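You operate a simulated robot arm through the tools that you are given. There is no shell and no other tool. Be economical: measure what you need, move in short steps, check, and stop when the job is done.

You run a simulated robot arm. Do the job below in one go: nothing can be reset, and whatever is moved stays where it is left.

TASK
Take the pink slipper from the top of the orange-edged table and leave it on the top of the wall bench. Put the white card labelled "92" from the top of the orange-edged table on the small mat on the green table and the white card marked "26" on the space at the brown bar. Fetch the orange dish and set it on the shelf under the wooden table. Put the orange narrow-neck pot in the grey clay bowl. Put one of the saucers from the top of the orange-edged table on the top of the grey table. Take the white cloth on the top of the teal-edged table and put it away on the top of the green table. Put the wicker cup in the sink. Take the ribbed flat sherd and leave it on the grey board. Fetch the brown rim arc and set it on the rubber mat. Pull the drawer of the grid box open. Any order will do. Set down upright: wicker cup.

It is judged by the outcome, as a careful person would: the job done as asked, and still so three seconds after it is handed in. It fails if anything else is knocked over, pushed out of place, dropped, spilled or broken. Flat cloth is picked up by pressing the open fingertips on it (5 to 10 N) and closing them slowly along it; thin cloth reads only 2 to 8 mm in the jaws.

THE ROBOT
A 6-joint arm with a two-finger parallel gripper on a trunk, on a base that drives. Base frame: it is fixed to the floor where the robot stands at the start and does not move with it; the origin is under the middle of the robot, x ahead of it, y to its left, z up; the surface under the hand at the start is at about z = 740. Units: mm, rad, N and s.
With the tool pointing down near the work surface it reaches from about 460 to 860 mm from the robot's upright axis, wherever it stands. Its first joint turns from -2.007 to 2.007 rad. Places, roughly: brown rim arc (11x4x3 cm) [2800, -11900, 800]; drawer of the grid box [-2900, -8000, 800]; grey board (26x20x3 cm) [1000, -10400, 700]; grey clay bowl (18x17x7 cm) [600, -900, 800]; orange dish (13x13x4 cm) [800, 0, 800]; orange narrow-neck pot [500, -1250, 750]; pink slipper (25x9x7 cm) [600, -100, 800]; ribbed flat sherd (11x11x3 cm) [500, -10400, 700]; rubber mat (21x19 cm) [3240, -10200, 860]; saucer [750, -1500, 750]; shelf under the wooden table [3500, -2900, 300]; sink [3300, -10600, 700]; small mat on the green table (22x26 cm) [1780, 1740, 740]; space at the brown bar (25x48 cm) [3420, -1280, 760]; top of the green table [1600, 1300, 700]; top of the grey table [1600, -2400, 700]; top of the wall bench [3400, -400, 800]; white card [750, 0, 750]; white cloth (9x6x3 cm) [900, -1700, 800]; wicker cup (8x8x10 cm) [1200, -10400, 800]. Payload 4.2 kg.
The tool frame sits at the grasp point between the pads (the TCP): z along the fingers, y along the line on which they close. The tips reach 23 mm beyond it. Largest opening 94 mm; finger width 38, thickness 10; the body of the gripper, 54 by 96 mm, starts 39 mm behind the TCP.
Orientation is told as [roll, pitch, yaw] about the base's x, y, z axes, in that order, counted from this pose: with the fingers straight down and closing along the base's y, the tool's x points along the base's -x, its y along +y and its z along -z.

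THE INTERFACE
- The arm moves only by the tool jog_arm. Its argument "series" is a list that holds one entry, the list of rows, each a list of 7 numbers: the shift along the tool's x, y, z in units of 40 mm (1.0 is 40 mm), then the turn, a rotation vector about the tool's x, y, z in units of 6 degrees (1.0 is 6 degrees), then the gripper command, from -1 (shut) to 1 (fully open), values between in proportion. In form: [[[x, y, z, wx, wy, wz, fingers], ...]]. A call has 1 to 10 rows; each row shifts and turns the commanded pose from where the row before left it, along the tool's axes as they then stand. A call with a number of a shift or a turn outside -1 to 1 is refused whole. A row lasts 0.2 s, in which the tool goes at most 50 mm and 0.15 rad; a call with a longer step from one row to the next is refused whole, and so is a gripper value outside its range. Where a pose cannot be reached the arm comes as near as it can. A force on the tool above 40 N (or 10 N above the force at the start of the call, whichever is more), or a blocked arm, ends the call early, and 0.2 s more pass. Each finger travels about 108 mm/s and halts on what it meets, pressing with about 37 N; the grip force reading is that of the motor and also rises with nothing between the fingers. The clock runs only during rows and for 0.2 s after the last one: add rows that do not move to give the fingers time. The reply holds the time, the measured pose of the TCP, the force on the tool along the base axes, the opening and the grip force, in the units named above and with some noise, with the torque about the TCP (base axes, N m) and any sound that the robot's microphone picked up.
- Cameras (640 x 400 px; columns grow to the right, rows downward): "scene" is now at [224.5, 158.8, 1288.1]; the picture's right is [-0.52, -0.85, 0.00], its down [-0.60, 0.36, -0.71] and it looks along [0.61, -0.37, -0.70] (base axes); focal length 255 px, centre (320, 200). "wrist" rides on the gripper at [86, 16, -75] in the tool frame; the picture's right is [-0.18, 0.98, 0.00], its down [-0.58, -0.11, -0.81] and it looks along [-0.79, -0.15, 0.59] (tool axes); focal length 243 px, centre (320, 200).
- snapshot(camera): a new picture of that camera. No time passes.
- raise_lower(by): slides the trunk up (or, below 0, down) by that many mm; the arm and the scene camera ride with it, the base frame stays. It gives what a move gives, with no picture.
- roll_base(legs): drives the robot by 1 to 6 legs, each [ahead, turn to the left] in mm and rad, along the robot's own axes; the way and the turn of a leg run together, so that a leg with both is an arc; at most 1500 mm and 3.142 rad a leg. The arm and the cameras ride along, it lands a little off, and it stops where it bumps. It gives what a move gives.
- aim_head(pan, tilt): turns the head with the scene camera to pan (to the left, within 1.396 rad either way) and tilt (down, from -0.506 to 1.204), counted from straight ahead of the robot. It gives what a move gives.
- measure_at(camera, pixels): there is no depth. For up to 12 entries [column, row, z] of the newest picture of that camera ("zoom" is the newest enlarged one), the place [x, y] in the base frame at which the ray of that pixel passes the height z, good to about 2 mm, but the place of the scene camera against the robot may be out by one fixed shift of up to 25 mm in any direction. No time passes.
- inspect(camera, box): a new picture of the part [left, top, right, bottom] of that camera's present view, enlarged. No time passes.
- hand_in(): hands the job in; it is judged then, once.

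Go step by step. Measure first, check grasps and placings, and put right what went wrong. The budget is 357 turns and 276 pictures, counting those below and the enlarged ones. Unless the task says otherwise, let go and move clear before handing in.

The tools are called after "Call:" by a JSON object that holds its "op" and its "data". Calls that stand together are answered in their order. jog_arm: Moves the arm, as the interface text tells. Its arguments: {"type":"object","properties":{"series":{"type":"array","items":{"type":"array","items":{"type":"array","items":{"type":"number"}}}}},"required":["series"]} The other tools are called the same way: raise_lower (by) slides the trunk up or down; roll_base (legs) drives the base; aim_head (pan, tilt) turns the head that bears the scene camera; snapshot (camera) takes a picture; measure_at (camera, pixels) gives the place at which the rays of pixels pass given heights; inspect (camera, box) takes an enlarged picture of a part of a camera's view; hand_in () hands the job in.

At the start:

```text
time: 0.0
position: [582.9, -155.7, 1075.7]
orientation: [0.001, 0.0, -0.001]
force: [0.5, -0.1, 0.2]
ft_torque: [-0.04, 0.02, 0.0]
grip_width: 93.9
gripper_force: 0.0
trunk travel left (down, up): [-675.0, 315.0]
robot x, y, heading: [-0.7, -5.6, 0.001]
head pan, tilt: [-0.546, 0.778]
```

scene: 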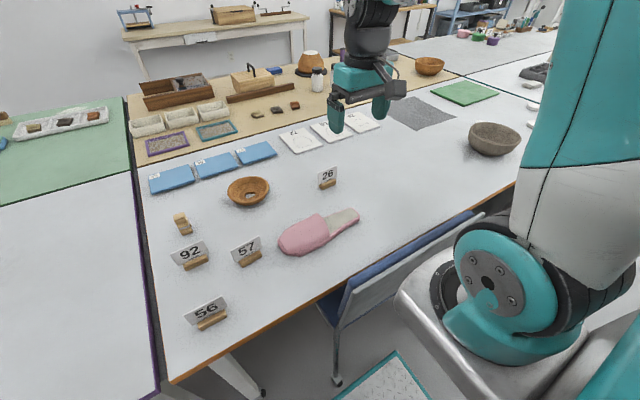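
wrist: 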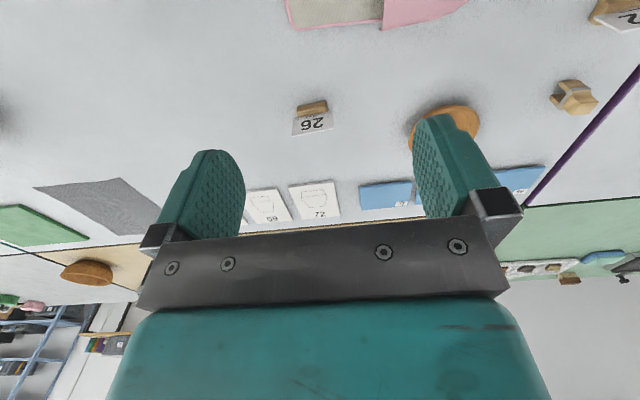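

The scene picture shows the slipper near (318,232), card 26 at (328,178), card 92 at (190,255), the orange dish at (248,190) and the clay bowl at (494,138). I measure these first and zoom in on them.

Call:
{"op": "measure_at", "data": {"camera": "scene", "pixels": [[280, 248, 740], [357, 213, 740], [318, 240, 740], [328, 185, 740], [193, 264, 740], [248, 204, 740], [494, 155, 740], [250, 258, 740], [210, 322, 740], [183, 228, 740]]}}

Call:
{"op": "inspect", "data": {"camera": "scene", "box": [140, 140, 400, 340]}}

Call:
{"op": "measure_at", "data": {"camera": "wrist", "pixels": [[312, 132, 740], [312, 105, 760], [312, 112, 740], [383, 15, 740], [446, 110, 780], [573, 95, 740]]}}

```text
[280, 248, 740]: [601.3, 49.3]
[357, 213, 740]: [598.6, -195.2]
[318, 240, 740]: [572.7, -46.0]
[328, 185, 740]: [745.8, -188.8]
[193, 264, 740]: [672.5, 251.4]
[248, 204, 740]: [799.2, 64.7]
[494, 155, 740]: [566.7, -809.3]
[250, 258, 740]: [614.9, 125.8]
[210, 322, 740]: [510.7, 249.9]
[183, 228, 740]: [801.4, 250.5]
```

```text
2.00 times, centred on (270, 240) of scene
```

zoom: 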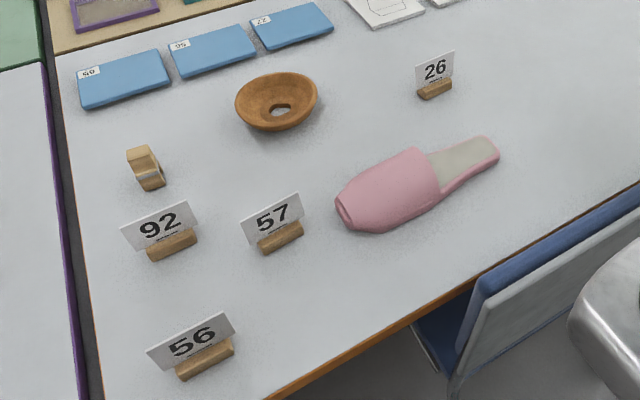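

```text
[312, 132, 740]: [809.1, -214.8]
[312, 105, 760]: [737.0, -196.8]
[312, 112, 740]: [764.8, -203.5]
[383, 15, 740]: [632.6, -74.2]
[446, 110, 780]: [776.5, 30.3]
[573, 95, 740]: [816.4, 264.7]
```

The table layout is clear: all the cards stand in wooden holders. I look around to map the room before moving.

Call:
{"op": "aim_head", "data": {"pan": 0.7, "tilt": 0.45}}

Call:
{"op": "snapshot", "data": {"camera": "scene"}}

Call:
{"op": "aim_head", "data": {"pan": 0.0, "tilt": 0.3}}

Call:
{"op": "snapshot", "data": {"camera": "scene"}}

Call:
{"op": "aim_head", "data": {"pan": -1.2, "tilt": 0.4}}

Call:
{"op": "snapshot", "data": {"camera": "scene"}}

```text
time: 1.4
position: [583.5, -154.7, 1076.2]
orientation: [0.0, 0.001, -0.001]
force: [0.2, 0.7, 0.1]
ft_torque: [0.02, 0.03, 0.0]
grip_width: 94.1
gripper_force: 0.0
trunk travel left (down, up): [-675.0, 315.0]
robot x, y, heading: [-1.4, 0.3, -0.0]
head pan, tilt: [0.7, 0.45]
```

```text
272 pictures are left
```

scene: 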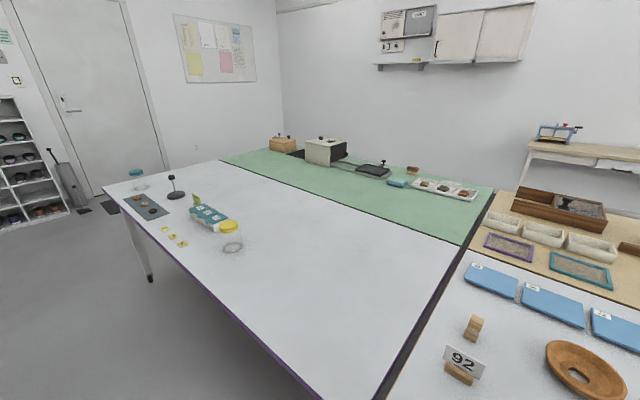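

```text
time: 2.5
position: [583.1, -155.1, 1075.4]
orientation: [-0.001, 0.0, 0.0]
force: [-0.6, -0.2, 0.3]
ft_torque: [0.03, 0.0, 0.04]
grip_width: 94.1
gripper_force: 0.1
trunk travel left (down, up): [-675.0, 315.0]
robot x, y, heading: [3.4, -2.0, -0.0]
head pan, tilt: [0.0, 0.3]
```

```text
271 pictures are left
```

scene: 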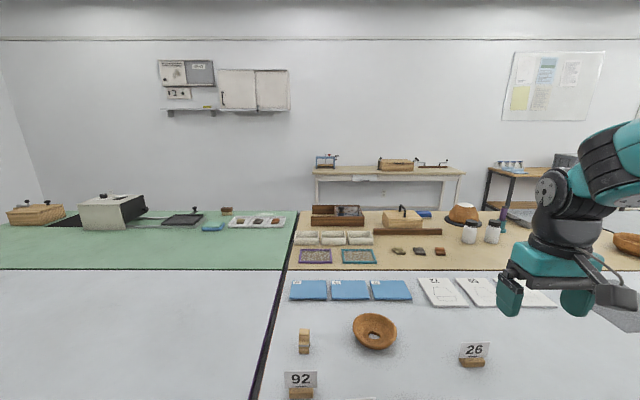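

```text
time: 3.9
position: [584.0, -154.7, 1075.9]
orientation: [-0.002, 0.0, 0.0]
force: [0.4, 1.3, 0.4]
ft_torque: [-0.05, 0.0, 0.0]
grip_width: 94.0
gripper_force: 0.0
trunk travel left (down, up): [-675.0, 315.0]
robot x, y, heading: [-1.9, 0.9, -0.003]
head pan, tilt: [-1.201, 0.4]
```

```text
270 pictures are left
```

scene: 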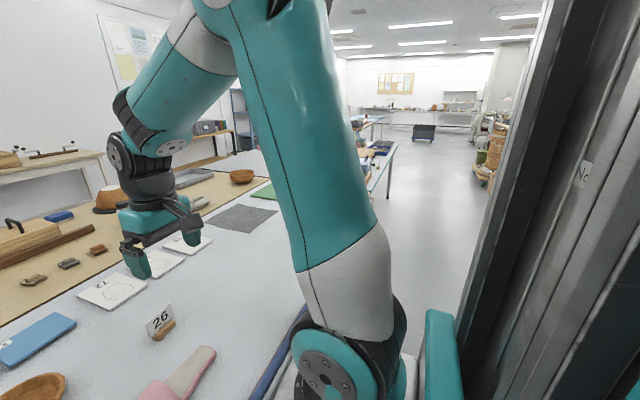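

The table row blocks the way to the far side, so I measure its corners to the left and the wall bench.

Call:
{"op": "aim_head", "data": {"pan": 0.7, "tilt": 0.45}}

Call:
{"op": "snapshot", "data": {"camera": "scene"}}

Call:
{"op": "measure_at", "data": {"camera": "scene", "pixels": [[105, 187, 740], [222, 158, 740], [314, 400, 740], [490, 190, 740], [150, 280, 0], [65, 208, 0], [160, 188, 0], [280, 150, 740], [405, 185, 740], [372, 172, 740], [376, 400, 740], [448, 190, 740]]}}

Call:
{"op": "inspect", "data": {"camera": "scene", "box": [240, 110, 520, 270]}}

Call:
{"op": "aim_head", "data": {"pan": 1.39, "tilt": 0.5}}

Call:
{"op": "snapshot", "data": {"camera": "scene"}}

```text
time: 5.8
position: [582.7, -155.1, 1076.6]
orientation: [0.001, -0.001, 0.0]
force: [-0.3, 0.3, -0.7]
ft_torque: [-0.01, 0.01, 0.0]
grip_width: 94.1
gripper_force: 0.0
trunk travel left (down, up): [-675.0, 315.0]
robot x, y, heading: [-1.0, -0.9, 0.003]
head pan, tilt: [0.7, 0.45]
```

```text
269 pictures are left
```

scene: 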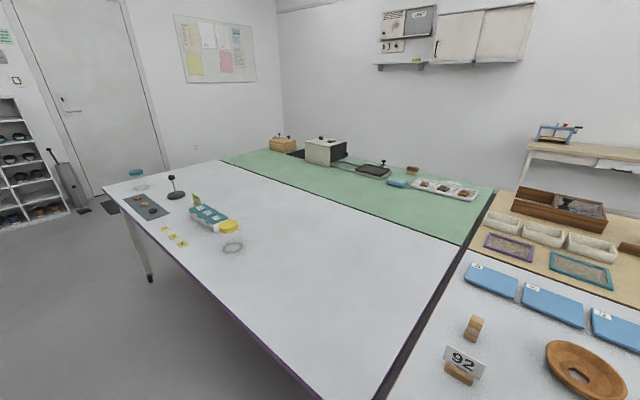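

```text
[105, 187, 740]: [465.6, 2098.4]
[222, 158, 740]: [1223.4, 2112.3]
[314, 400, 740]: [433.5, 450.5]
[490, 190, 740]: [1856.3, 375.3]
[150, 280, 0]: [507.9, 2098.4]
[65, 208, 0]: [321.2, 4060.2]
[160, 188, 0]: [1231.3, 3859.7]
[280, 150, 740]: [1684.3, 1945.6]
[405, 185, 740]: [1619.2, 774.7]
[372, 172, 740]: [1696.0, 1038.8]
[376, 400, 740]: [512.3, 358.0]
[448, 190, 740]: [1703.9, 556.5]
```

```text
2.29 times, centred on (380, 190) of scene
```

zoom: 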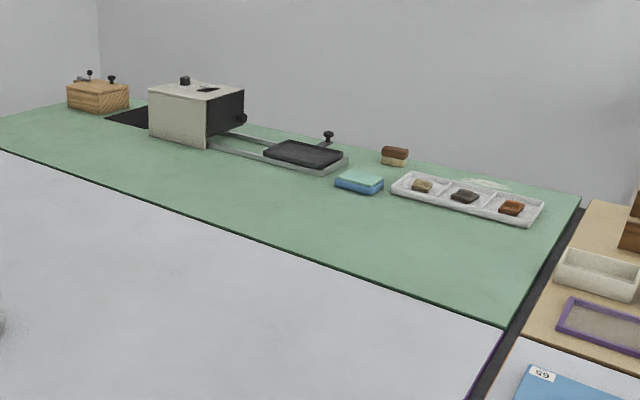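

```text
time: 6.8
position: [582.6, -155.7, 1076.0]
orientation: [0.001, 0.001, 0.0]
force: [0.7, 0.1, -0.5]
ft_torque: [0.01, 0.0, 0.01]
grip_width: 94.2
gripper_force: 0.1
trunk travel left (down, up): [-675.0, 315.0]
robot x, y, heading: [-2.4, 0.7, -0.002]
head pan, tilt: [1.389, 0.499]
```

```text
267 pictures are left
```

scene: 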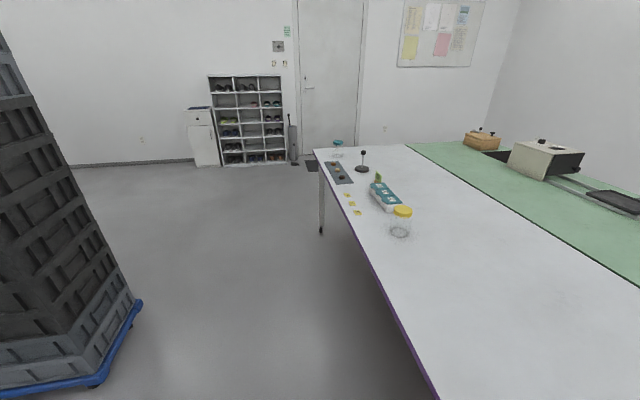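

Corners: the purple/green tables run to y≈2100, with free floor beyond, so the way round is at the left. I move the hand towards card 92 (row step +39 y, −17 z) and check the dolly's place.

Call:
{"op": "measure_at", "data": {"camera": "scene", "pixels": [[140, 305, 60], [95, 385, 60], [320, 235, 0], [295, 165, 0], [215, 165, 0], [70, 165, 0]]}}

Call:
{"op": "jog_arm", "data": {"series": [[[0, 0.98, 0.3, 0, 0, 0, 1], [0, 0.98, 0.3, 0, 0, 0, 1], [0, 0.98, 0.3, 0, 0, 0, 1], [0, 0.98, 0.3, 0, 0, 0, 1], [0, 0.98, 0.3, 0, 0, 0, 1], [0, 0.98, 0.3, 0, 0, 0, 1], [0, 0.98, 0.3, 0, 0, 0, 1], [0, 0.98, 0.3, 0, 0, 0, 1], [0, 0.98, 0.3, 0, 0, 0, 1], [0, 0.98, 0.3, 0, 0, 0, 1]]]}}

Call:
{"op": "snapshot", "data": {"camera": "wrist"}}

```text
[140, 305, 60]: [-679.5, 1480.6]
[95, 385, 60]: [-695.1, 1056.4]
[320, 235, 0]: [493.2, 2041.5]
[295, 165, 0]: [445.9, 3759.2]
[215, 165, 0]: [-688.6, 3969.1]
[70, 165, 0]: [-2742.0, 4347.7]
```

```text
time: 9.0
position: [585.0, 236.3, 954.0]
orientation: [0.0, 0.0, 0.001]
force: [-1.0, -0.6, 1.0]
ft_torque: [-0.01, 0.0, 0.02]
grip_width: 93.9
gripper_force: 0.1
trunk travel left (down, up): [-675.0, 315.0]
robot x, y, heading: [-2.5, -0.1, 0.0]
head pan, tilt: [1.389, 0.499]
```

```text
266 pictures are left
```

wrist: 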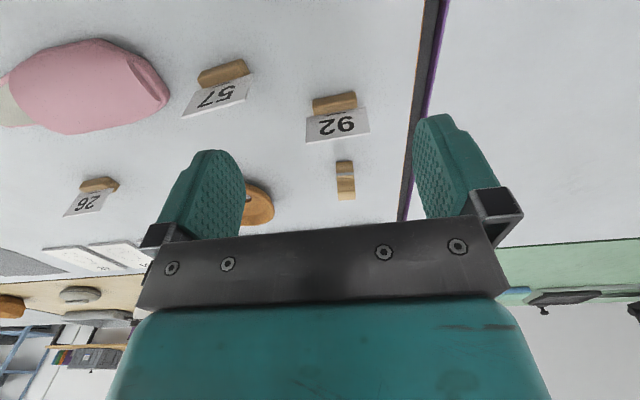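

Card 92 is at (335,112), with its block toward me. I zoom in and measure.

Call:
{"op": "inspect", "data": {"camera": "wrist", "box": [270, 70, 400, 160]}}

Call:
{"op": "measure_at", "data": {"camera": "wrist", "pixels": [[313, 100, 740], [354, 91, 740], [313, 114, 765], [357, 106, 765], [306, 120, 770], [369, 110, 770], [306, 143, 800], [370, 131, 800]]}}

```text
4.44 times, centred on (335, 115) of wrist
```

zoom: 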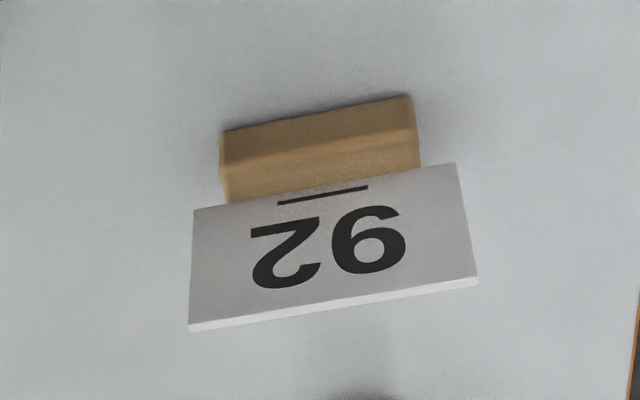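

```text
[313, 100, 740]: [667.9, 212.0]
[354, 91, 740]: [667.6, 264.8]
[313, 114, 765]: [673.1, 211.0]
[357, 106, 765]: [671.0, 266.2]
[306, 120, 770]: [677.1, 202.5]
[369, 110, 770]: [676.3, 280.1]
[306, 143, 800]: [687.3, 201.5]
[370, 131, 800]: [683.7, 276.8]
```

The block runs along y, about 55 mm long at x≈668–690. I cross-check the card's height with the scene camera.

Call:
{"op": "aim_head", "data": {"pan": 0.3, "tilt": 0.85}}

Call:
{"op": "inspect", "data": {"camera": "scene", "box": [220, 120, 420, 245]}}

Call:
{"op": "measure_at", "data": {"camera": "wrist", "pixels": [[306, 144, 780], [306, 144, 790], [306, 144, 800], [306, 144, 810], [371, 133, 780], [371, 133, 790], [371, 133, 800], [371, 133, 810]]}}

```text
time: 10.4
position: [584.1, 236.5, 954.3]
orientation: [0.0, -0.001, -0.001]
force: [0.2, 0.0, 0.4]
ft_torque: [-0.02, -0.04, 0.03]
grip_width: 93.9
gripper_force: 0.1
trunk travel left (down, up): [-675.0, 315.0]
robot x, y, heading: [1.9, 1.8, 0.001]
head pan, tilt: [0.3, 0.85]
```

```text
3.20 times, centred on (320, 182) of scene
```

zoom: 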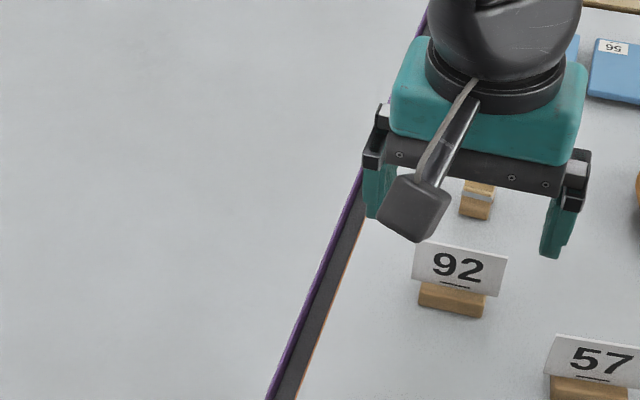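

```text
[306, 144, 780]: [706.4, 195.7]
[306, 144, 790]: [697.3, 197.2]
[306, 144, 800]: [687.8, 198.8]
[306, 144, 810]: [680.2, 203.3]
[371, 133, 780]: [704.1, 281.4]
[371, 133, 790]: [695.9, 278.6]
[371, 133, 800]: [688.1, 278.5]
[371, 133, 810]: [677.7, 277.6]
```

Call:
{"op": "measure_at", "data": {"camera": "zoom", "pixels": [[418, 308, 740], [481, 317, 740], [418, 243, 780], [418, 243, 790], [418, 243, 800], [506, 256, 780], [506, 256, 790], [506, 256, 800], [418, 243, 770]]}}

```text
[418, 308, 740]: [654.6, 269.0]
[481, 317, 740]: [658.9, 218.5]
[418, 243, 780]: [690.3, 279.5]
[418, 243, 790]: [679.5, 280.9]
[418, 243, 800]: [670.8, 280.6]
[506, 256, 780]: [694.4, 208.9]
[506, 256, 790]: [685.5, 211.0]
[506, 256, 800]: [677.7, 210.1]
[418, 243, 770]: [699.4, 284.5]
```

The scene camera reads about 11 mm low in x. I yaw the tool 90° so the fingers close along x and the wrist camera sees the card edge-on.

Call:
{"op": "jog_arm", "data": {"series": [[[0, 0, 0, 0, 0, -1, 1], [0, 0, 0, 0, 0, -1, 1], [0, 0, 0, 0, 0, -1, 1], [0, 0, 0, 0, 0, -1, 1], [0, 0, 0, 0, 0, -1, 1], [0, 0, 0, 0, 0, -1, 1], [0, 0, 0, 0, 0, -1, 1], [0, 0, 0, 0, 0, -1, 1], [0, 0, 0, 0, 0, -1, 1], [0, 0, 0, 0, 0, -1, 1]]]}}

Call:
{"op": "jog_arm", "data": {"series": [[[0, 0, 0, 0, 0, -1, 1], [0, 0, 0, 0, 0, -1, 1], [0, 0, 0, 0, 0, -1, 1], [0, 0, 0, 0, 0, -1, 1], [0, 0, 0, 0, 0, -1, 1], [0, -0.8, 0.4, 0, 0, 0, 1], [0, -0.8, 0.4, 0, 0, 0, 1], [0, -0.8, 0.4, 0, 0, 0, 1]]]}}

Call:
{"op": "snapshot", "data": {"camera": "wrist"}}

```text
time: 12.6
position: [583.1, 236.7, 955.0]
orientation: [0.001, -0.001, 1.049]
force: [-0.6, -0.4, 1.0]
ft_torque: [0.01, -0.02, 0.0]
grip_width: 94.2
gripper_force: 0.1
trunk travel left (down, up): [-675.0, 315.0]
robot x, y, heading: [1.5, -3.7, 0.0]
head pan, tilt: [0.3, 0.85]
```

```text
time: 14.4
position: [678.9, 238.5, 907.3]
orientation: [-0.001, 0.0, 1.573]
force: [-0.6, 0.4, 0.0]
ft_torque: [0.0, -0.02, 0.02]
grip_width: 94.0
gripper_force: 0.0
trunk travel left (down, up): [-675.0, 315.0]
robot x, y, heading: [-1.5, -2.7, -0.004]
head pan, tilt: [0.3, 0.85]
```

```text
263 pictures are left
```

wrist: 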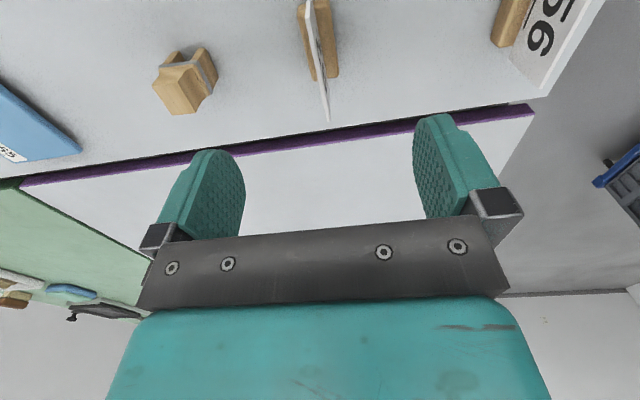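

The card is now edge-on at (318,50), in the middle of its block (300–338). I measure it.

Call:
{"op": "measure_at", "data": {"camera": "wrist", "pixels": [[338, 76, 765], [313, 81, 765], [330, 122, 800], [330, 122, 790], [330, 122, 810], [307, 0, 800], [329, 0, 765], [300, 10, 765]]}}

Call:
{"op": "inspect", "data": {"camera": "wrist", "box": [240, 0, 400, 100]}}

```text
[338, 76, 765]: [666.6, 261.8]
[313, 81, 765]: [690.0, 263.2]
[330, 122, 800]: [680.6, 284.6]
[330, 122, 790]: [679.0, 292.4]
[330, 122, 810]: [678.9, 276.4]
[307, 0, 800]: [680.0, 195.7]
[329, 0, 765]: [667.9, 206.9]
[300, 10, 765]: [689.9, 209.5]
```

```text
4.00 times, centred on (320, 50) of wrist
```

zoom: 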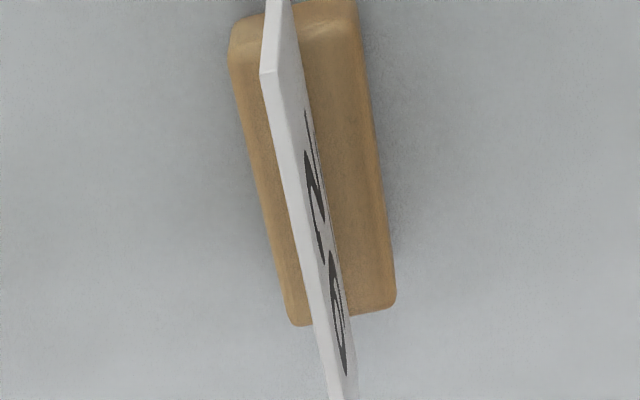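

The block spans x 667–690 and the card top is at about z=803. I descend to z=772 and close on the block.

Call:
{"op": "jog_arm", "data": {"series": [[[0, 0, 0.75, 0, 0, 0, 1], [0, 0, 0.75, 0, 0, 0, 1], [0.05, 0, 0.75, 0, 0, 0, 1], [0, 0, 0.6, 0, 0, 0, 1], [0, 0, 0.53, 0, 0, 0, 1], [0, 0, 0, 0, 0, 0, 1]]]}}

Call:
{"op": "snapshot", "data": {"camera": "wrist"}}

```text
time: 15.8
position: [678.2, 235.6, 773.0]
orientation: [0.0, 0.001, 1.572]
force: [0.8, -0.3, -0.7]
ft_torque: [0.02, 0.0, 0.0]
grip_width: 93.6
gripper_force: 0.0
trunk travel left (down, up): [-675.0, 315.0]
robot x, y, heading: [-1.3, -5.5, 0.001]
head pan, tilt: [0.3, 0.85]
```

```text
261 pictures are left
```

wrist: 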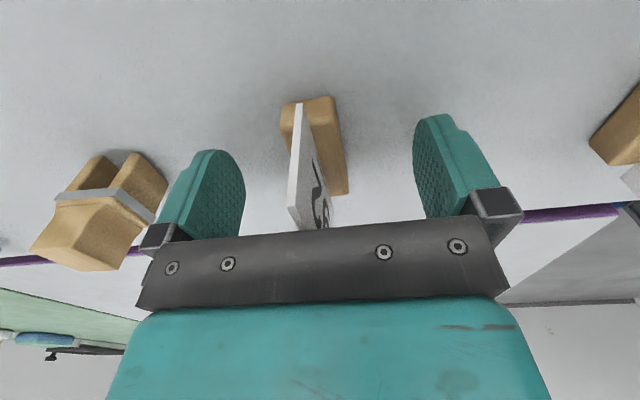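

The block is centred between the fingers. I close and lift a little.

Call:
{"op": "jog_arm", "data": {"series": [[[0, 0, 0, 0, 0, 0, 0.3], [0, 0, 0, 0, 0, 0, -0.2], [0, 0, 0, 0, 0, 0, -0.6], [0, 0, 0, 0, 0, 0, -1], [0, 0, 0, 0, 0, 0, -1], [0, 0, -0.3, 0, 0, 0, -1], [0, 0, -0.7, 0, 0, 0, -1], [0, 0, -1, 0, 0, 0, -1], [0, 0, -1, 0, 0, 0, -1], [0, 0, -1, 0, 0, 0, -1]]]}}

Call:
{"op": "snapshot", "data": {"camera": "wrist"}}

```text
time: 18.0
position: [680.7, 234.9, 932.6]
orientation: [0.0, 0.001, 1.57]
force: [-0.8, 0.0, -1.3]
ft_torque: [-0.06, -0.02, 0.04]
grip_width: 24.6
gripper_force: 37.2
trunk travel left (down, up): [-675.0, 315.0]
robot x, y, heading: [-0.4, -0.2, -0.002]
head pan, tilt: [0.3, 0.85]
```

```text
260 pictures are left
```

wrist: 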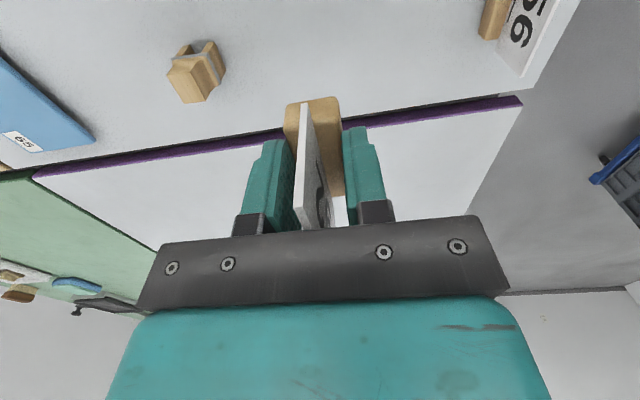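

Gripped at 24.6 mm wide. I raise the trunk for clearance, turn left and drive along the table front towards the left end.

Call:
{"op": "raise_lower", "data": {"by": 120}}

Call:
{"op": "roll_base", "data": {"legs": [[0, 1.571], [1350, 0], [1250, 0]]}}

Call:
{"op": "aim_head", "data": {"pan": -1.0, "tilt": 0.5}}

Call:
{"op": "snapshot", "data": {"camera": "scene"}}

```text
time: 19.5
position: [678.7, 233.6, 1052.5]
orientation: [0.001, -0.001, 1.57]
force: [0.7, 0.2, -0.3]
ft_torque: [0.01, 0.03, 0.0]
grip_width: 24.4
gripper_force: 36.9
trunk travel left (down, up): [-795.0, 195.0]
robot x, y, heading: [-0.6, 0.8, -0.0]
head pan, tilt: [0.3, 0.85]
```

```text
time: 21.4
position: [525.0, 489.7, 1052.6]
orientation: [-0.001, 0.0, 1.99]
force: [0.9, 0.5, -0.6]
ft_torque: [0.01, -0.02, 0.01]
grip_width: 24.6
gripper_force: 36.7
trunk travel left (down, up): [-795.0, 195.0]
robot x, y, heading: [-3.5, 1.1, 0.417]
head pan, tilt: [0.3, 0.85]
stopped in leg 1: the robot was blocked; the commanded pose is now the measured one
```

```text
time: 22.8
position: [526.0, 489.3, 1053.9]
orientation: [0.001, -0.001, 1.989]
force: [-0.3, -0.4, 0.0]
ft_torque: [0.01, 0.03, 0.01]
grip_width: 24.5
gripper_force: 37.5
trunk travel left (down, up): [-795.0, 195.0]
robot x, y, heading: [0.3, -1.9, 0.417]
head pan, tilt: [-1.0, 0.499]
```

```text
259 pictures are left
```

scene: 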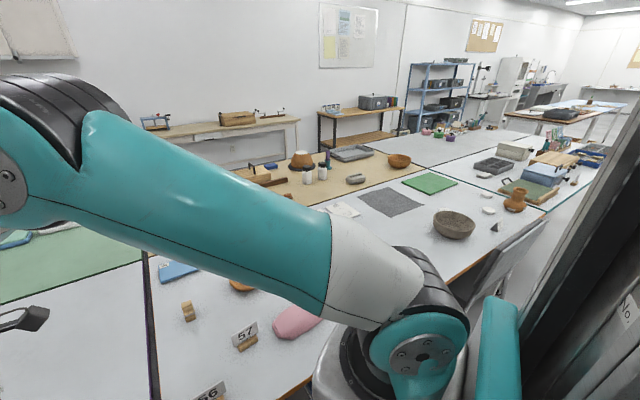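

The turn was blocked at heading 0.417. I look down at the base on the right and left.

Call:
{"op": "aim_head", "data": {"pan": -1.39, "tilt": 1.1}}

Call:
{"op": "snapshot", "data": {"camera": "scene"}}

Call:
{"op": "aim_head", "data": {"pan": 1.2, "tilt": 1.1}}

Call:
{"op": "snapshot", "data": {"camera": "scene"}}

```text
time: 23.8
position: [525.6, 489.8, 1053.1]
orientation: [-0.001, 0.001, 1.99]
force: [0.1, -0.2, -0.3]
ft_torque: [0.02, 0.0, 0.0]
grip_width: 24.6
gripper_force: 37.1
trunk travel left (down, up): [-795.0, 195.0]
robot x, y, heading: [-0.3, -0.5, 0.416]
head pan, tilt: [-1.389, 1.1]
```

```text
258 pictures are left
```

scene: 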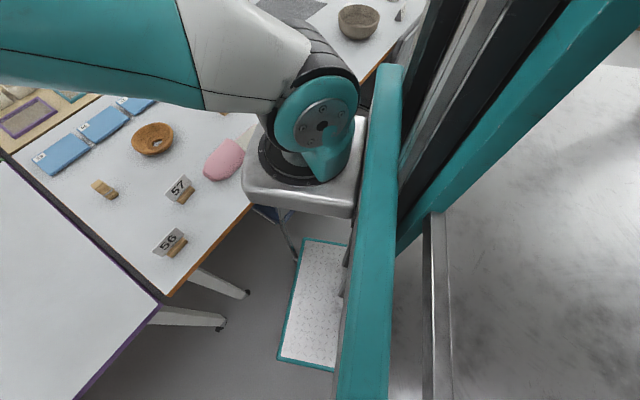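

```text
time: 26.2
position: [525.5, 490.0, 1053.4]
orientation: [-0.001, 0.0, 1.99]
force: [-0.6, 0.4, -0.5]
ft_torque: [-0.02, 0.04, 0.03]
grip_width: 24.6
gripper_force: 37.1
trunk travel left (down, up): [-795.0, 195.0]
robot x, y, heading: [-0.8, 1.9, 0.417]
head pan, tilt: [1.201, 1.1]
```

```text
257 pictures are left
```

scene: 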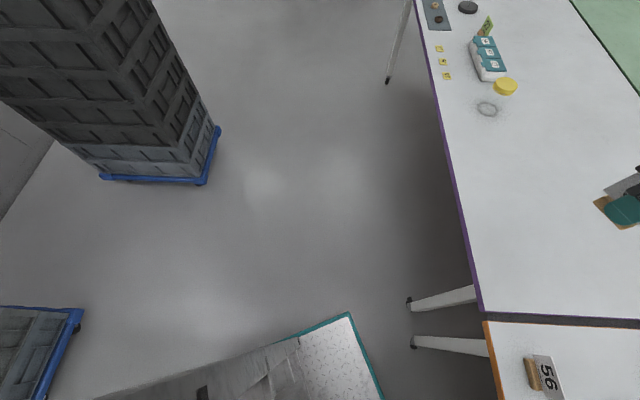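

The plate's corner at (350,313) is clear on the left, and a second dolly shows at (80,315). I measure these and the right view.

Call:
{"op": "measure_at", "data": {"camera": "scene", "pixels": [[80, 315, 80], [40, 395, 80], [205, 180, 60], [215, 130, 60], [348, 314, 100], [348, 314, 250], [382, 398, 100], [412, 340, 0], [408, 303, 0], [100, 180, 60], [282, 342, 100], [282, 342, 250]]}}

Call:
{"op": "aim_head", "data": {"pan": -0.3, "tilt": 1.2}}

Call:
{"op": "snapshot", "data": {"camera": "scene"}}

```text
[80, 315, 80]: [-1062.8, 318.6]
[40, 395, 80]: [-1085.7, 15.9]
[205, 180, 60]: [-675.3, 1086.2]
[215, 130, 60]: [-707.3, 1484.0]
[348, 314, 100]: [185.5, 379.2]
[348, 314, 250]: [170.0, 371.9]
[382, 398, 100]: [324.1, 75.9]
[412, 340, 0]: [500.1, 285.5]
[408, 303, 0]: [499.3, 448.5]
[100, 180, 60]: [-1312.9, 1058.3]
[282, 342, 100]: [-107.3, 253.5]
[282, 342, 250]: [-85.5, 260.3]
```

```text
time: 27.8
position: [524.9, 489.7, 1053.0]
orientation: [-0.001, 0.0, 1.991]
force: [0.6, -0.5, 0.3]
ft_torque: [0.0, 0.0, 0.01]
grip_width: 24.5
gripper_force: 36.8
trunk travel left (down, up): [-795.0, 195.0]
robot x, y, heading: [1.3, 1.0, 0.417]
head pan, tilt: [-0.3, 1.201]
```

```text
256 pictures are left
```

scene: 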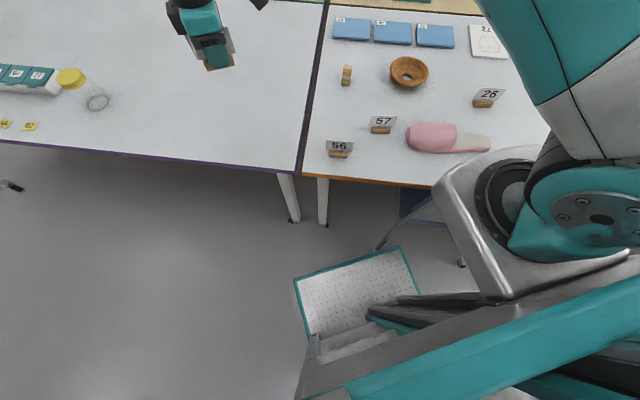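

The base is about 540 mm wide with front corners 323 mm ahead. Its front-right corner met the chair leg. I turn back, reverse 200 mm, then turn left and drive.

Call:
{"op": "roll_base", "data": {"legs": [[0, -0.417], [-200, 0], [0, 1.571], [1350, 0], [1250, 0]]}}

Call:
{"op": "aim_head", "data": {"pan": -1.0, "tilt": 0.6}}

Call:
{"op": "snapshot", "data": {"camera": "scene"}}

```text
time: 46.7
position: [-437.7, 3282.5, 1053.8]
orientation: [0.0, -0.001, 3.14]
force: [-0.6, -0.4, -0.2]
ft_torque: [0.0, -0.02, -0.03]
grip_width: 24.4
gripper_force: 37.4
trunk travel left (down, up): [-795.0, 195.0]
robot x, y, heading: [-206.3, 2600.9, 1.565]
head pan, tilt: [-0.3, 1.201]
```

```text
time: 47.8
position: [-437.4, 3281.8, 1053.2]
orientation: [-0.002, 0.001, 3.14]
force: [0.3, 0.1, -0.7]
ft_torque: [-0.01, -0.01, 0.01]
grip_width: 24.5
gripper_force: 36.9
trunk travel left (down, up): [-795.0, 195.0]
robot x, y, heading: [-204.6, 2604.5, 1.566]
head pan, tilt: [-1.0, 0.6]
```

```text
255 pictures are left
```

scene: 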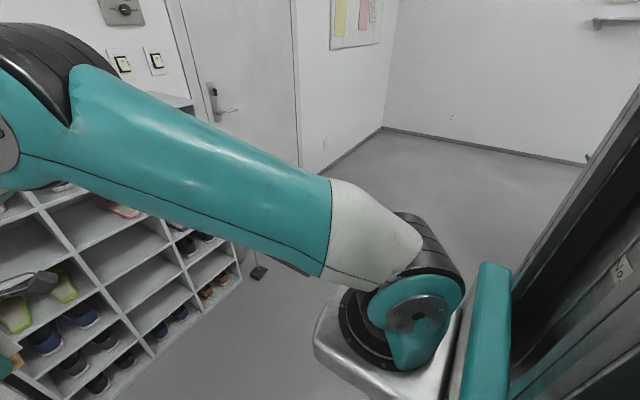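

The way to +x is clear. I turn right, drive to x≈1780 beyond the table's end, then turn to face it.

Call:
{"op": "roll_base", "data": {"legs": [[0, -1.566], [1000, 0], [985, 0], [0, -1.571]]}}

Call:
{"op": "aim_head", "data": {"pan": 0, "tilt": 0.75}}

Call:
{"op": "snapshot", "data": {"camera": "scene"}}

```text
time: 65.3
position: [1983.2, 1901.7, 1052.1]
orientation: [-0.002, 0.001, -0.02]
force: [-0.8, -0.2, 0.8]
ft_torque: [-0.03, -0.02, -0.03]
grip_width: 24.6
gripper_force: 37.0
trunk travel left (down, up): [-795.0, 195.0]
robot x, y, heading: [1760.8, 2588.6, -1.599]
head pan, tilt: [-1.0, 0.6]
```

```text
time: 66.5
position: [1983.8, 1902.6, 1053.4]
orientation: [0.0, 0.0, -0.019]
force: [0.0, 0.0, -0.2]
ft_torque: [-0.02, -0.01, -0.04]
grip_width: 24.5
gripper_force: 36.6
trunk travel left (down, up): [-795.0, 195.0]
robot x, y, heading: [1765.3, 2587.0, -1.594]
head pan, tilt: [0.0, 0.75]
```

```text
254 pictures are left
```

scene: 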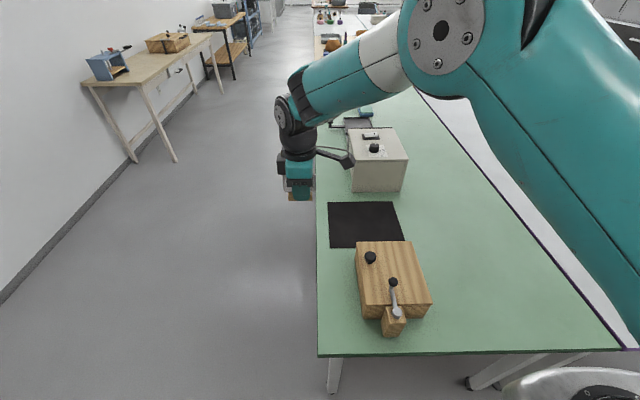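

The black mat lies at (365,223), between the wooden box and the grey box. I measure it.

Call:
{"op": "measure_at", "data": {"camera": "scene", "pixels": [[329, 203, 740], [392, 201, 740], [404, 240, 740], [330, 248, 740], [318, 355, 740], [617, 348, 740], [393, 190, 740], [360, 247, 800], [430, 300, 800], [318, 240, 740], [355, 160, 830], [409, 160, 830]]}}

```text
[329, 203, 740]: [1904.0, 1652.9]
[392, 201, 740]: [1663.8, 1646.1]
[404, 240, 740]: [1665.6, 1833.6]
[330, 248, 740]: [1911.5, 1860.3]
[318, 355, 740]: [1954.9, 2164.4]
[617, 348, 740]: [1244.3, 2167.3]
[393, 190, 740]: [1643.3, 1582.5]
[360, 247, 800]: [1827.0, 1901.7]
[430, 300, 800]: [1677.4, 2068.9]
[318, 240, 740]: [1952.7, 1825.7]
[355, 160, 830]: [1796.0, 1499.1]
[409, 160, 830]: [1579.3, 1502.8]
```

Mat centre is about (1787,1740) after correction. I drive 60 mm closer and move above it.

Call:
{"op": "roll_base", "data": {"legs": [[60, 0]]}}

Call:
{"op": "jog_arm", "data": {"series": [[[0.83, -0.43, 0.4, 0, 0, 0, -1], [0.83, -0.43, 0.4, 0, 0, 0, -1], [0.83, -0.43, 0.4, 0, 0, 0, -1], [0.83, -0.43, 0.4, 0, 0, 0, -1], [0.83, -0.43, 0.4, 0, 0, 0, -1], [0.83, -0.43, 0.4, 0, 0, 0, -1]]]}}

Call:
{"op": "snapshot", "data": {"camera": "wrist"}}

```text
time: 67.5
position: [1981.2, 1839.0, 1053.1]
orientation: [-0.001, -0.001, -0.018]
force: [0.1, 0.2, 0.2]
ft_torque: [0.02, -0.02, -0.02]
grip_width: 24.6
gripper_force: 36.8
trunk travel left (down, up): [-795.0, 195.0]
robot x, y, heading: [1762.9, 2526.9, -1.592]
head pan, tilt: [0.0, 0.75]
```

```text
time: 68.9
position: [1778.2, 1739.9, 958.6]
orientation: [-0.001, 0.001, -0.02]
force: [0.6, 0.1, 0.3]
ft_torque: [-0.01, 0.07, 0.05]
grip_width: 24.5
gripper_force: 37.1
trunk travel left (down, up): [-795.0, 195.0]
robot x, y, heading: [1757.9, 2522.6, -1.599]
head pan, tilt: [0.0, 0.75]
```

```text
253 pictures are left
```

wrist: 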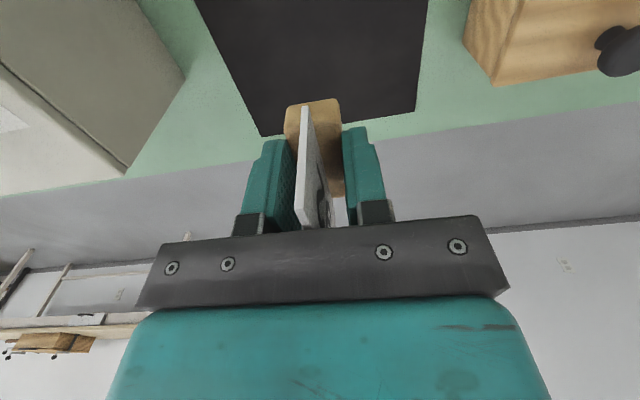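

Call:
{"op": "measure_at", "data": {"camera": "wrist", "pixels": [[260, 135, 740], [415, 109, 740], [200, 10, 740], [427, 10, 740]]}}

```text
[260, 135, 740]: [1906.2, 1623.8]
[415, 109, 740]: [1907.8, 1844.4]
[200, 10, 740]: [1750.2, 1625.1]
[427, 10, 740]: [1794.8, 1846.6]
```

By the wrist camera the mat spans y 1625–1845, with its far edge at x=1907. I descend onto its centre.

Call:
{"op": "jog_arm", "data": {"series": [[[-0.1, -0.08, 0.9, 0, 0, 0, -1], [0, 0, 0.9, 0, 0, 0, -1], [0, 0, 0.9, 0, 0, 0, -1], [0, 0, 0.9, 0, 0, 0, -1], [0, 0, 0.8, 0, 0, 0, -1], [0, 0, 0.12, 0, 0, 0, -1], [0, 0, 0.05, 0, 0, 0, -1], [0, 0, 0, 0, 0, 0, -1]]]}}

Call:
{"op": "snapshot", "data": {"camera": "wrist"}}

```text
time: 70.7
position: [1783.0, 1736.7, 775.5]
orientation: [-0.001, -0.001, -0.02]
force: [-1.5, 3.5, 13.5]
ft_torque: [0.1, -0.16, 0.0]
grip_width: 24.6
gripper_force: 36.8
trunk travel left (down, up): [-795.0, 195.0]
robot x, y, heading: [1760.9, 2527.5, -1.596]
head pan, tilt: [0.0, 0.75]
```

```text
252 pictures are left
```

wrist: 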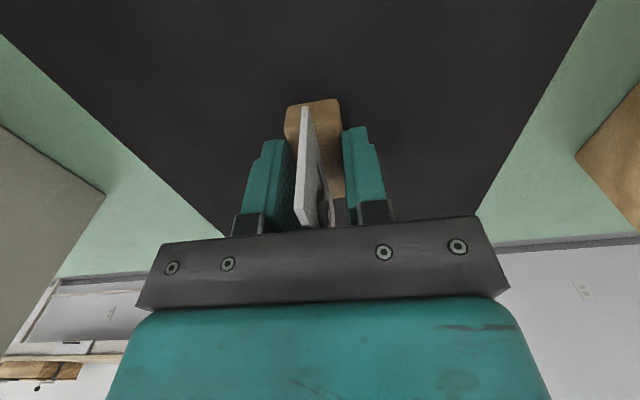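

Contact at 13.5 N: the block rests on the mat. I open gently and rise.

Call:
{"op": "jog_arm", "data": {"series": [[[0, 0, -0.03, 0, 0, 0, -0.4], [0, 0, 0, 0, 0, 0, 0], [0, 0, 0, 0, 0, 0, 0.6], [0, 0, 0, 0, 0, 0, 0.6], [0, 0, -0.5, 0, 0, 0, 0.6], [0, 0, -0.9, 0, 0, 0, 0.6], [0, 0, -1, 0, 0, 0, 0.6], [0, 0, -1, 0, 0, 0, 1], [0, 0, -1, 0, 0, 0, 1], [0, 0, -1, 0, 0, 0, 1]]]}}

Call:
{"op": "snapshot", "data": {"camera": "wrist"}}

Call:
{"op": "snapshot", "data": {"camera": "scene"}}

```text
time: 72.9
position: [1784.5, 1737.8, 990.5]
orientation: [0.002, 0.0, -0.019]
force: [-1.3, -0.4, 0.3]
ft_torque: [0.05, 0.03, 0.02]
grip_width: 94.1
gripper_force: 0.1
trunk travel left (down, up): [-795.0, 195.0]
robot x, y, heading: [1761.5, 2523.3, -1.594]
head pan, tilt: [0.0, 0.75]
```

```text
251 pictures are left
```

wrist: 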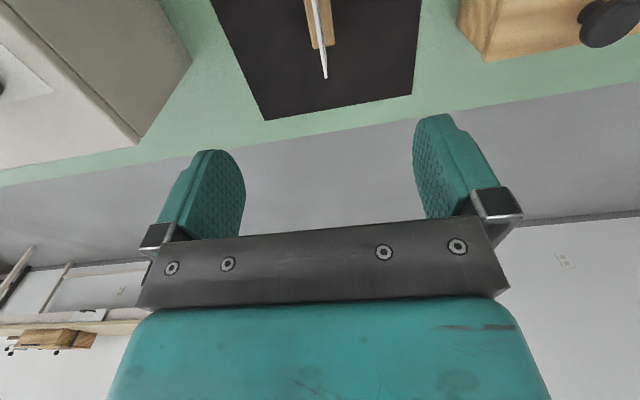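

```text
250 pictures are left
```

scene: 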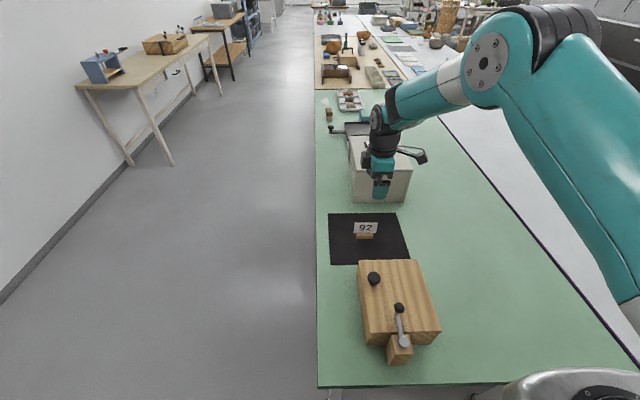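

Card 92 stands on the mat at (365,232). I look down the aisle to learn whether the table row can be rounded on the far side.

Call:
{"op": "aim_head", "data": {"pan": 0.1, "tilt": 0.4}}

Call:
{"op": "inspect", "data": {"camera": "scene", "box": [200, 60, 520, 260]}}

Call:
{"op": "measure_at", "data": {"camera": "zoom", "pixels": [[320, 160, 0], [180, 230, 0], [150, 180, 0]]}}

```text
time: 73.8
position: [1784.3, 1737.5, 991.1]
orientation: [-0.001, 0.0, -0.018]
force: [0.9, 0.1, 0.0]
ft_torque: [-0.03, -0.02, 0.03]
grip_width: 94.0
gripper_force: 0.1
trunk travel left (down, up): [-795.0, 195.0]
robot x, y, heading: [1760.8, 2524.0, -1.594]
head pan, tilt: [0.099, 0.4]
```

```text
2.00 times, centred on (360, 160) of scene
```

zoom: 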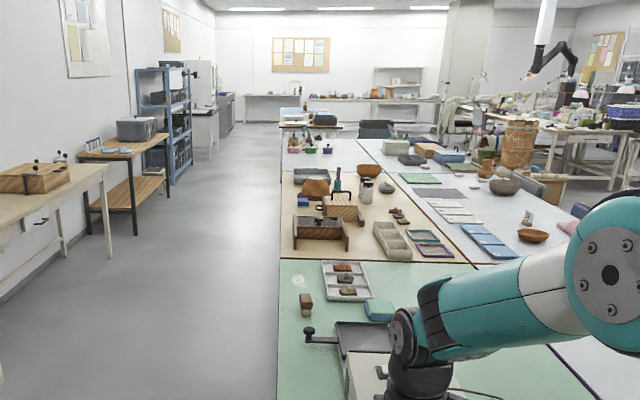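

```text
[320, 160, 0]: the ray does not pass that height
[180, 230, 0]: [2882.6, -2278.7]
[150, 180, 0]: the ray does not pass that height
```

The aisle is open all the way, so both ends are passable. I retract the arm and drive back to the orange-edged table for the slipper.

Call:
{"op": "jog_arm", "data": {"series": [[[0, 0.9, -0.6, 0, 0, 0, 1], [0, 0.9, -0.6, 0, 0, 0, 1], [0, 0.9, -0.6, 0, 0, 0, 1], [0, 0.9, -0.3, 0, 0, 0, 1], [0, 0.9, 0, 0, 0, 0, 1], [0, 0.9, 0, 0, 0, 0, 1], [0, 0.9, 0, 0, 0, 0, 1]]]}}

Call:
{"op": "roll_base", "data": {"legs": [[-100, 0], [0, -1.548], [980, 0], [980, 0]]}}

```text
time: 75.3
position: [1789.0, 1990.1, 1074.4]
orientation: [-0.001, 0.0, -0.019]
force: [-0.4, -0.2, -0.8]
ft_torque: [0.02, 0.02, 0.0]
grip_width: 94.0
gripper_force: 0.0
trunk travel left (down, up): [-795.0, 195.0]
robot x, y, heading: [1761.8, 2522.6, -1.596]
head pan, tilt: [0.099, 0.4]
```

```text
time: 89.6
position: [-714.1, 2591.6, 1074.7]
orientation: [0.001, 0.0, -1.577]
force: [0.0, -0.9, 0.1]
ft_torque: [0.03, -0.02, 0.01]
grip_width: 94.0
gripper_force: 0.0
trunk travel left (down, up): [-795.0, 195.0]
robot x, y, heading: [-181.0, 2627.8, 3.127]
head pan, tilt: [0.099, 0.4]
```

On track. I turn to face −y and drive back along the front, then look at the chair area.

Call:
{"op": "roll_base", "data": {"legs": [[0, 1.586], [1300, 0], [1250, 0]]}}

Call:
{"op": "aim_head", "data": {"pan": 0.2, "tilt": 0.6}}

Call:
{"op": "snapshot", "data": {"camera": "scene"}}

```text
time: 105.9
position: [-130.5, -470.3, 1074.5]
orientation: [0.001, 0.0, 0.01]
force: [0.5, -0.1, 0.1]
ft_torque: [0.01, -0.01, 0.01]
grip_width: 94.1
gripper_force: 0.0
trunk travel left (down, up): [-795.0, 195.0]
robot x, y, heading: [-172.4, 62.1, -1.565]
head pan, tilt: [0.099, 0.4]
```

```text
time: 106.6
position: [-129.4, -470.2, 1074.5]
orientation: [0.0, -0.001, 0.009]
force: [-0.6, -0.1, -0.2]
ft_torque: [-0.03, 0.01, 0.0]
grip_width: 93.7
gripper_force: 0.1
trunk travel left (down, up): [-795.0, 195.0]
robot x, y, heading: [-176.2, 64.1, -1.567]
head pan, tilt: [0.201, 0.6]
```

```text
248 pictures are left
```

scene: 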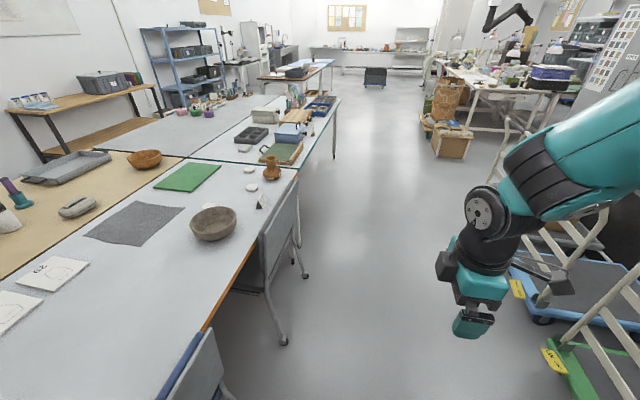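

Now I see the whole right side: two chairs tucked in, carts on the right, a clear lane. I measure the lane.

Call:
{"op": "measure_at", "data": {"camera": "scene", "pixels": [[541, 350, 50], [508, 258, 80], [285, 343, 0], [306, 276, 0], [232, 398, 0], [334, 158, 0], [338, 98, 740], [213, 236, 740], [272, 178, 740], [300, 180, 740], [228, 340, 800], [432, 140, 0]]}}

```text
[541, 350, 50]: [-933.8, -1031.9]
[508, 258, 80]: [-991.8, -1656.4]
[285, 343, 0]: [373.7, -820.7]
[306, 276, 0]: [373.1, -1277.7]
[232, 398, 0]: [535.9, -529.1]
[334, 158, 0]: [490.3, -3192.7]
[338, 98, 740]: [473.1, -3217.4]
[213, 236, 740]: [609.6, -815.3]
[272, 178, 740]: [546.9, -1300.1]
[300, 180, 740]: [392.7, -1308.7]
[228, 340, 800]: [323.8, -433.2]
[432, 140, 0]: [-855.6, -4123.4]
```

The lane is about 1.2 m wide and the row ends at y≈−3217, so the right-hand route works. I go back to the table, facing the slipper.

Call:
{"op": "roll_base", "data": {"legs": [[0, 1.567], [160, 0]]}}

Call:
{"op": "aim_head", "data": {"pan": -0.2, "tilt": 0.95}}

Call:
{"op": "snapshot", "data": {"camera": "scene"}}

Call:
{"op": "snapshot", "data": {"camera": "wrist"}}

```text
time: 111.8
position: [521.5, 85.4, 1074.1]
orientation: [0.0, 0.001, 1.548]
force: [0.7, 0.3, -0.8]
ft_torque: [0.01, -0.01, 0.03]
grip_width: 93.9
gripper_force: 0.0
trunk travel left (down, up): [-795.0, 195.0]
robot x, y, heading: [-12.3, 61.4, -0.026]
head pan, tilt: [0.201, 0.6]
```

```text
time: 112.7
position: [522.3, 84.5, 1074.0]
orientation: [0.0, 0.0, 1.549]
force: [0.0, 0.0, 0.4]
ft_torque: [0.01, -0.02, 0.03]
grip_width: 94.0
gripper_force: 0.1
trunk travel left (down, up): [-795.0, 195.0]
robot x, y, heading: [-12.5, 56.7, -0.025]
head pan, tilt: [-0.201, 0.949]
```

```text
247 pictures are left
```

scene: 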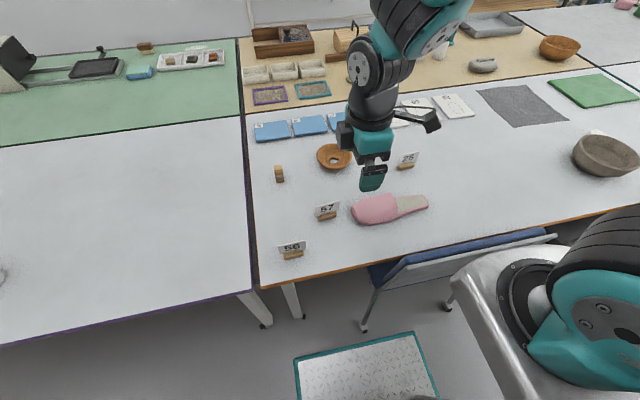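

```text
246 pictures are left
```

wrist: 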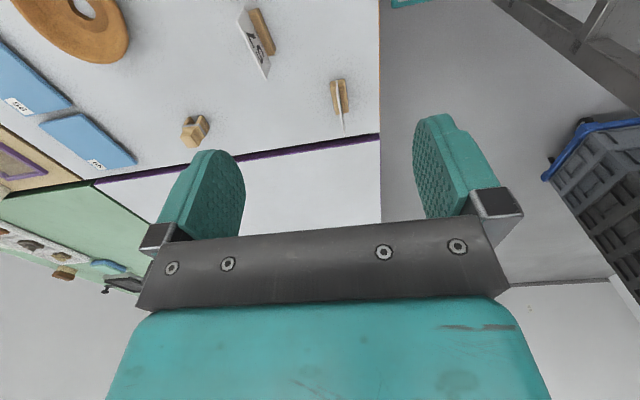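

The tool already closes along x. I move over the heel end of the slipper.

Call:
{"op": "jog_arm", "data": {"series": [[[0.86, -0.25, 0.39, 0, 0, 0, 1], [0.86, -0.25, 0.39, 0, 0, 0, 1], [0.86, -0.25, 0.39, 0, 0, 0, 1], [0.86, -0.25, 0.39, 0, 0, 0, 1], [0.86, -0.25, 0.39, 0, 0, 0, 1], [0.86, -0.25, 0.39, 0, 0, 0, 1], [0.86, -0.25, 0.39, 0, 0, 0, 1], [0.86, -0.25, 0.39, 0, 0, 0, 1]]]}}

Call:
{"op": "snapshot", "data": {"camera": "wrist"}}

Call:
{"op": "inspect", "data": {"camera": "scene", "box": [300, 130, 460, 230]}}

```text
time: 114.5
position: [592.8, -193.5, 948.9]
orientation: [0.0, 0.002, 1.55]
force: [-0.2, 0.3, 0.3]
ft_torque: [0.0, 0.03, -0.02]
grip_width: 94.3
gripper_force: 0.0
trunk travel left (down, up): [-795.0, 195.0]
robot x, y, heading: [-9.5, 61.1, -0.028]
head pan, tilt: [-0.201, 0.949]
```

```text
245 pictures are left
```

wrist: 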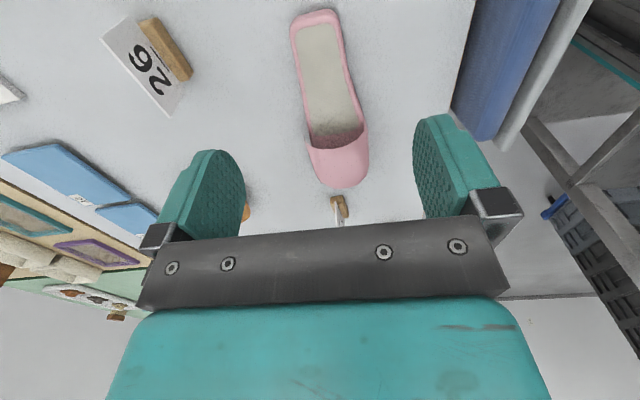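

```text
4.00 times, centred on (380, 180) of scene
```

zoom: 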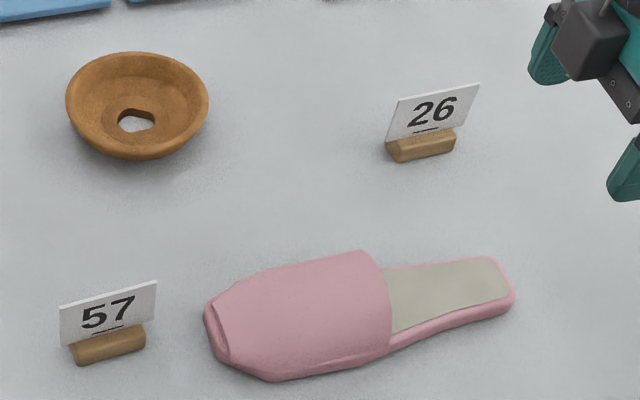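

Slipper: heel at (315,12), narrow waist around rows 60–100. I measure edges.

Call:
{"op": "measure_at", "data": {"camera": "wrist", "pixels": [[315, 12, 750], [291, 35, 750], [341, 30, 750], [299, 80, 755], [351, 75, 755], [305, 110, 755], [360, 105, 755], [312, 160, 770], [368, 150, 770], [347, 187, 750]]}}

```text
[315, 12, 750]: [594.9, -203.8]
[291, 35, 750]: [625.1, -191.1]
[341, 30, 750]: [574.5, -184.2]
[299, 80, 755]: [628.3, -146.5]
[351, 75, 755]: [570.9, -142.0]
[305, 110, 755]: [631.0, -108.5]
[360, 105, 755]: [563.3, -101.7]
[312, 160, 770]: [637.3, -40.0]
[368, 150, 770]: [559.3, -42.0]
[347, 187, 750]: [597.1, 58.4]
```

At y≈−125 it is about 62 mm wide with centre x≈598. I descend there to z=767 and close.

Call:
{"op": "jog_arm", "data": {"series": [[[-0.34, -0.03, 0.75, 0, 0, 0, 1], [-0.34, -0.03, 0.75, 0, 0, 0, 1], [-0.34, -0.03, 0.75, 0, 0, 0, 1], [-0.34, -0.03, 0.75, 0, 0, 0, 1], [-0.34, -0.03, 0.75, 0, 0, 0, 1], [0, 0, 0.4, 0, 0, 0, 1], [0, 0, 0.35, 0, 0, 0, 1], [0, 0, 0, 0, 0, 0, 1]]]}}

Call:
{"op": "snapshot", "data": {"camera": "wrist"}}

```text
time: 116.3
position: [605.4, -124.4, 770.1]
orientation: [-0.001, 0.001, 1.549]
force: [-0.7, -0.3, -0.5]
ft_torque: [-0.01, 0.01, -0.02]
grip_width: 93.8
gripper_force: 0.0
trunk travel left (down, up): [-795.0, 195.0]
robot x, y, heading: [-13.1, 57.2, -0.02]
head pan, tilt: [-0.201, 0.949]
```

```text
243 pictures are left
```

wrist: 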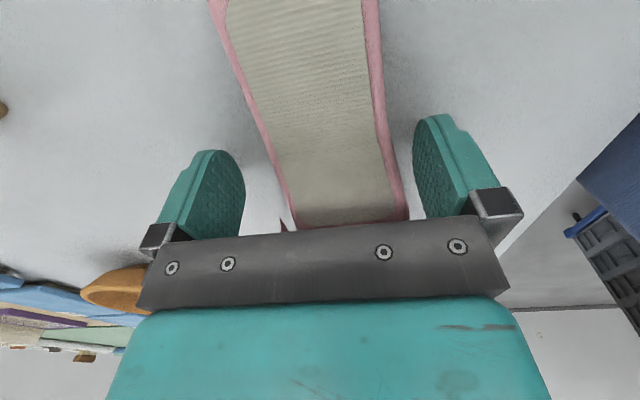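

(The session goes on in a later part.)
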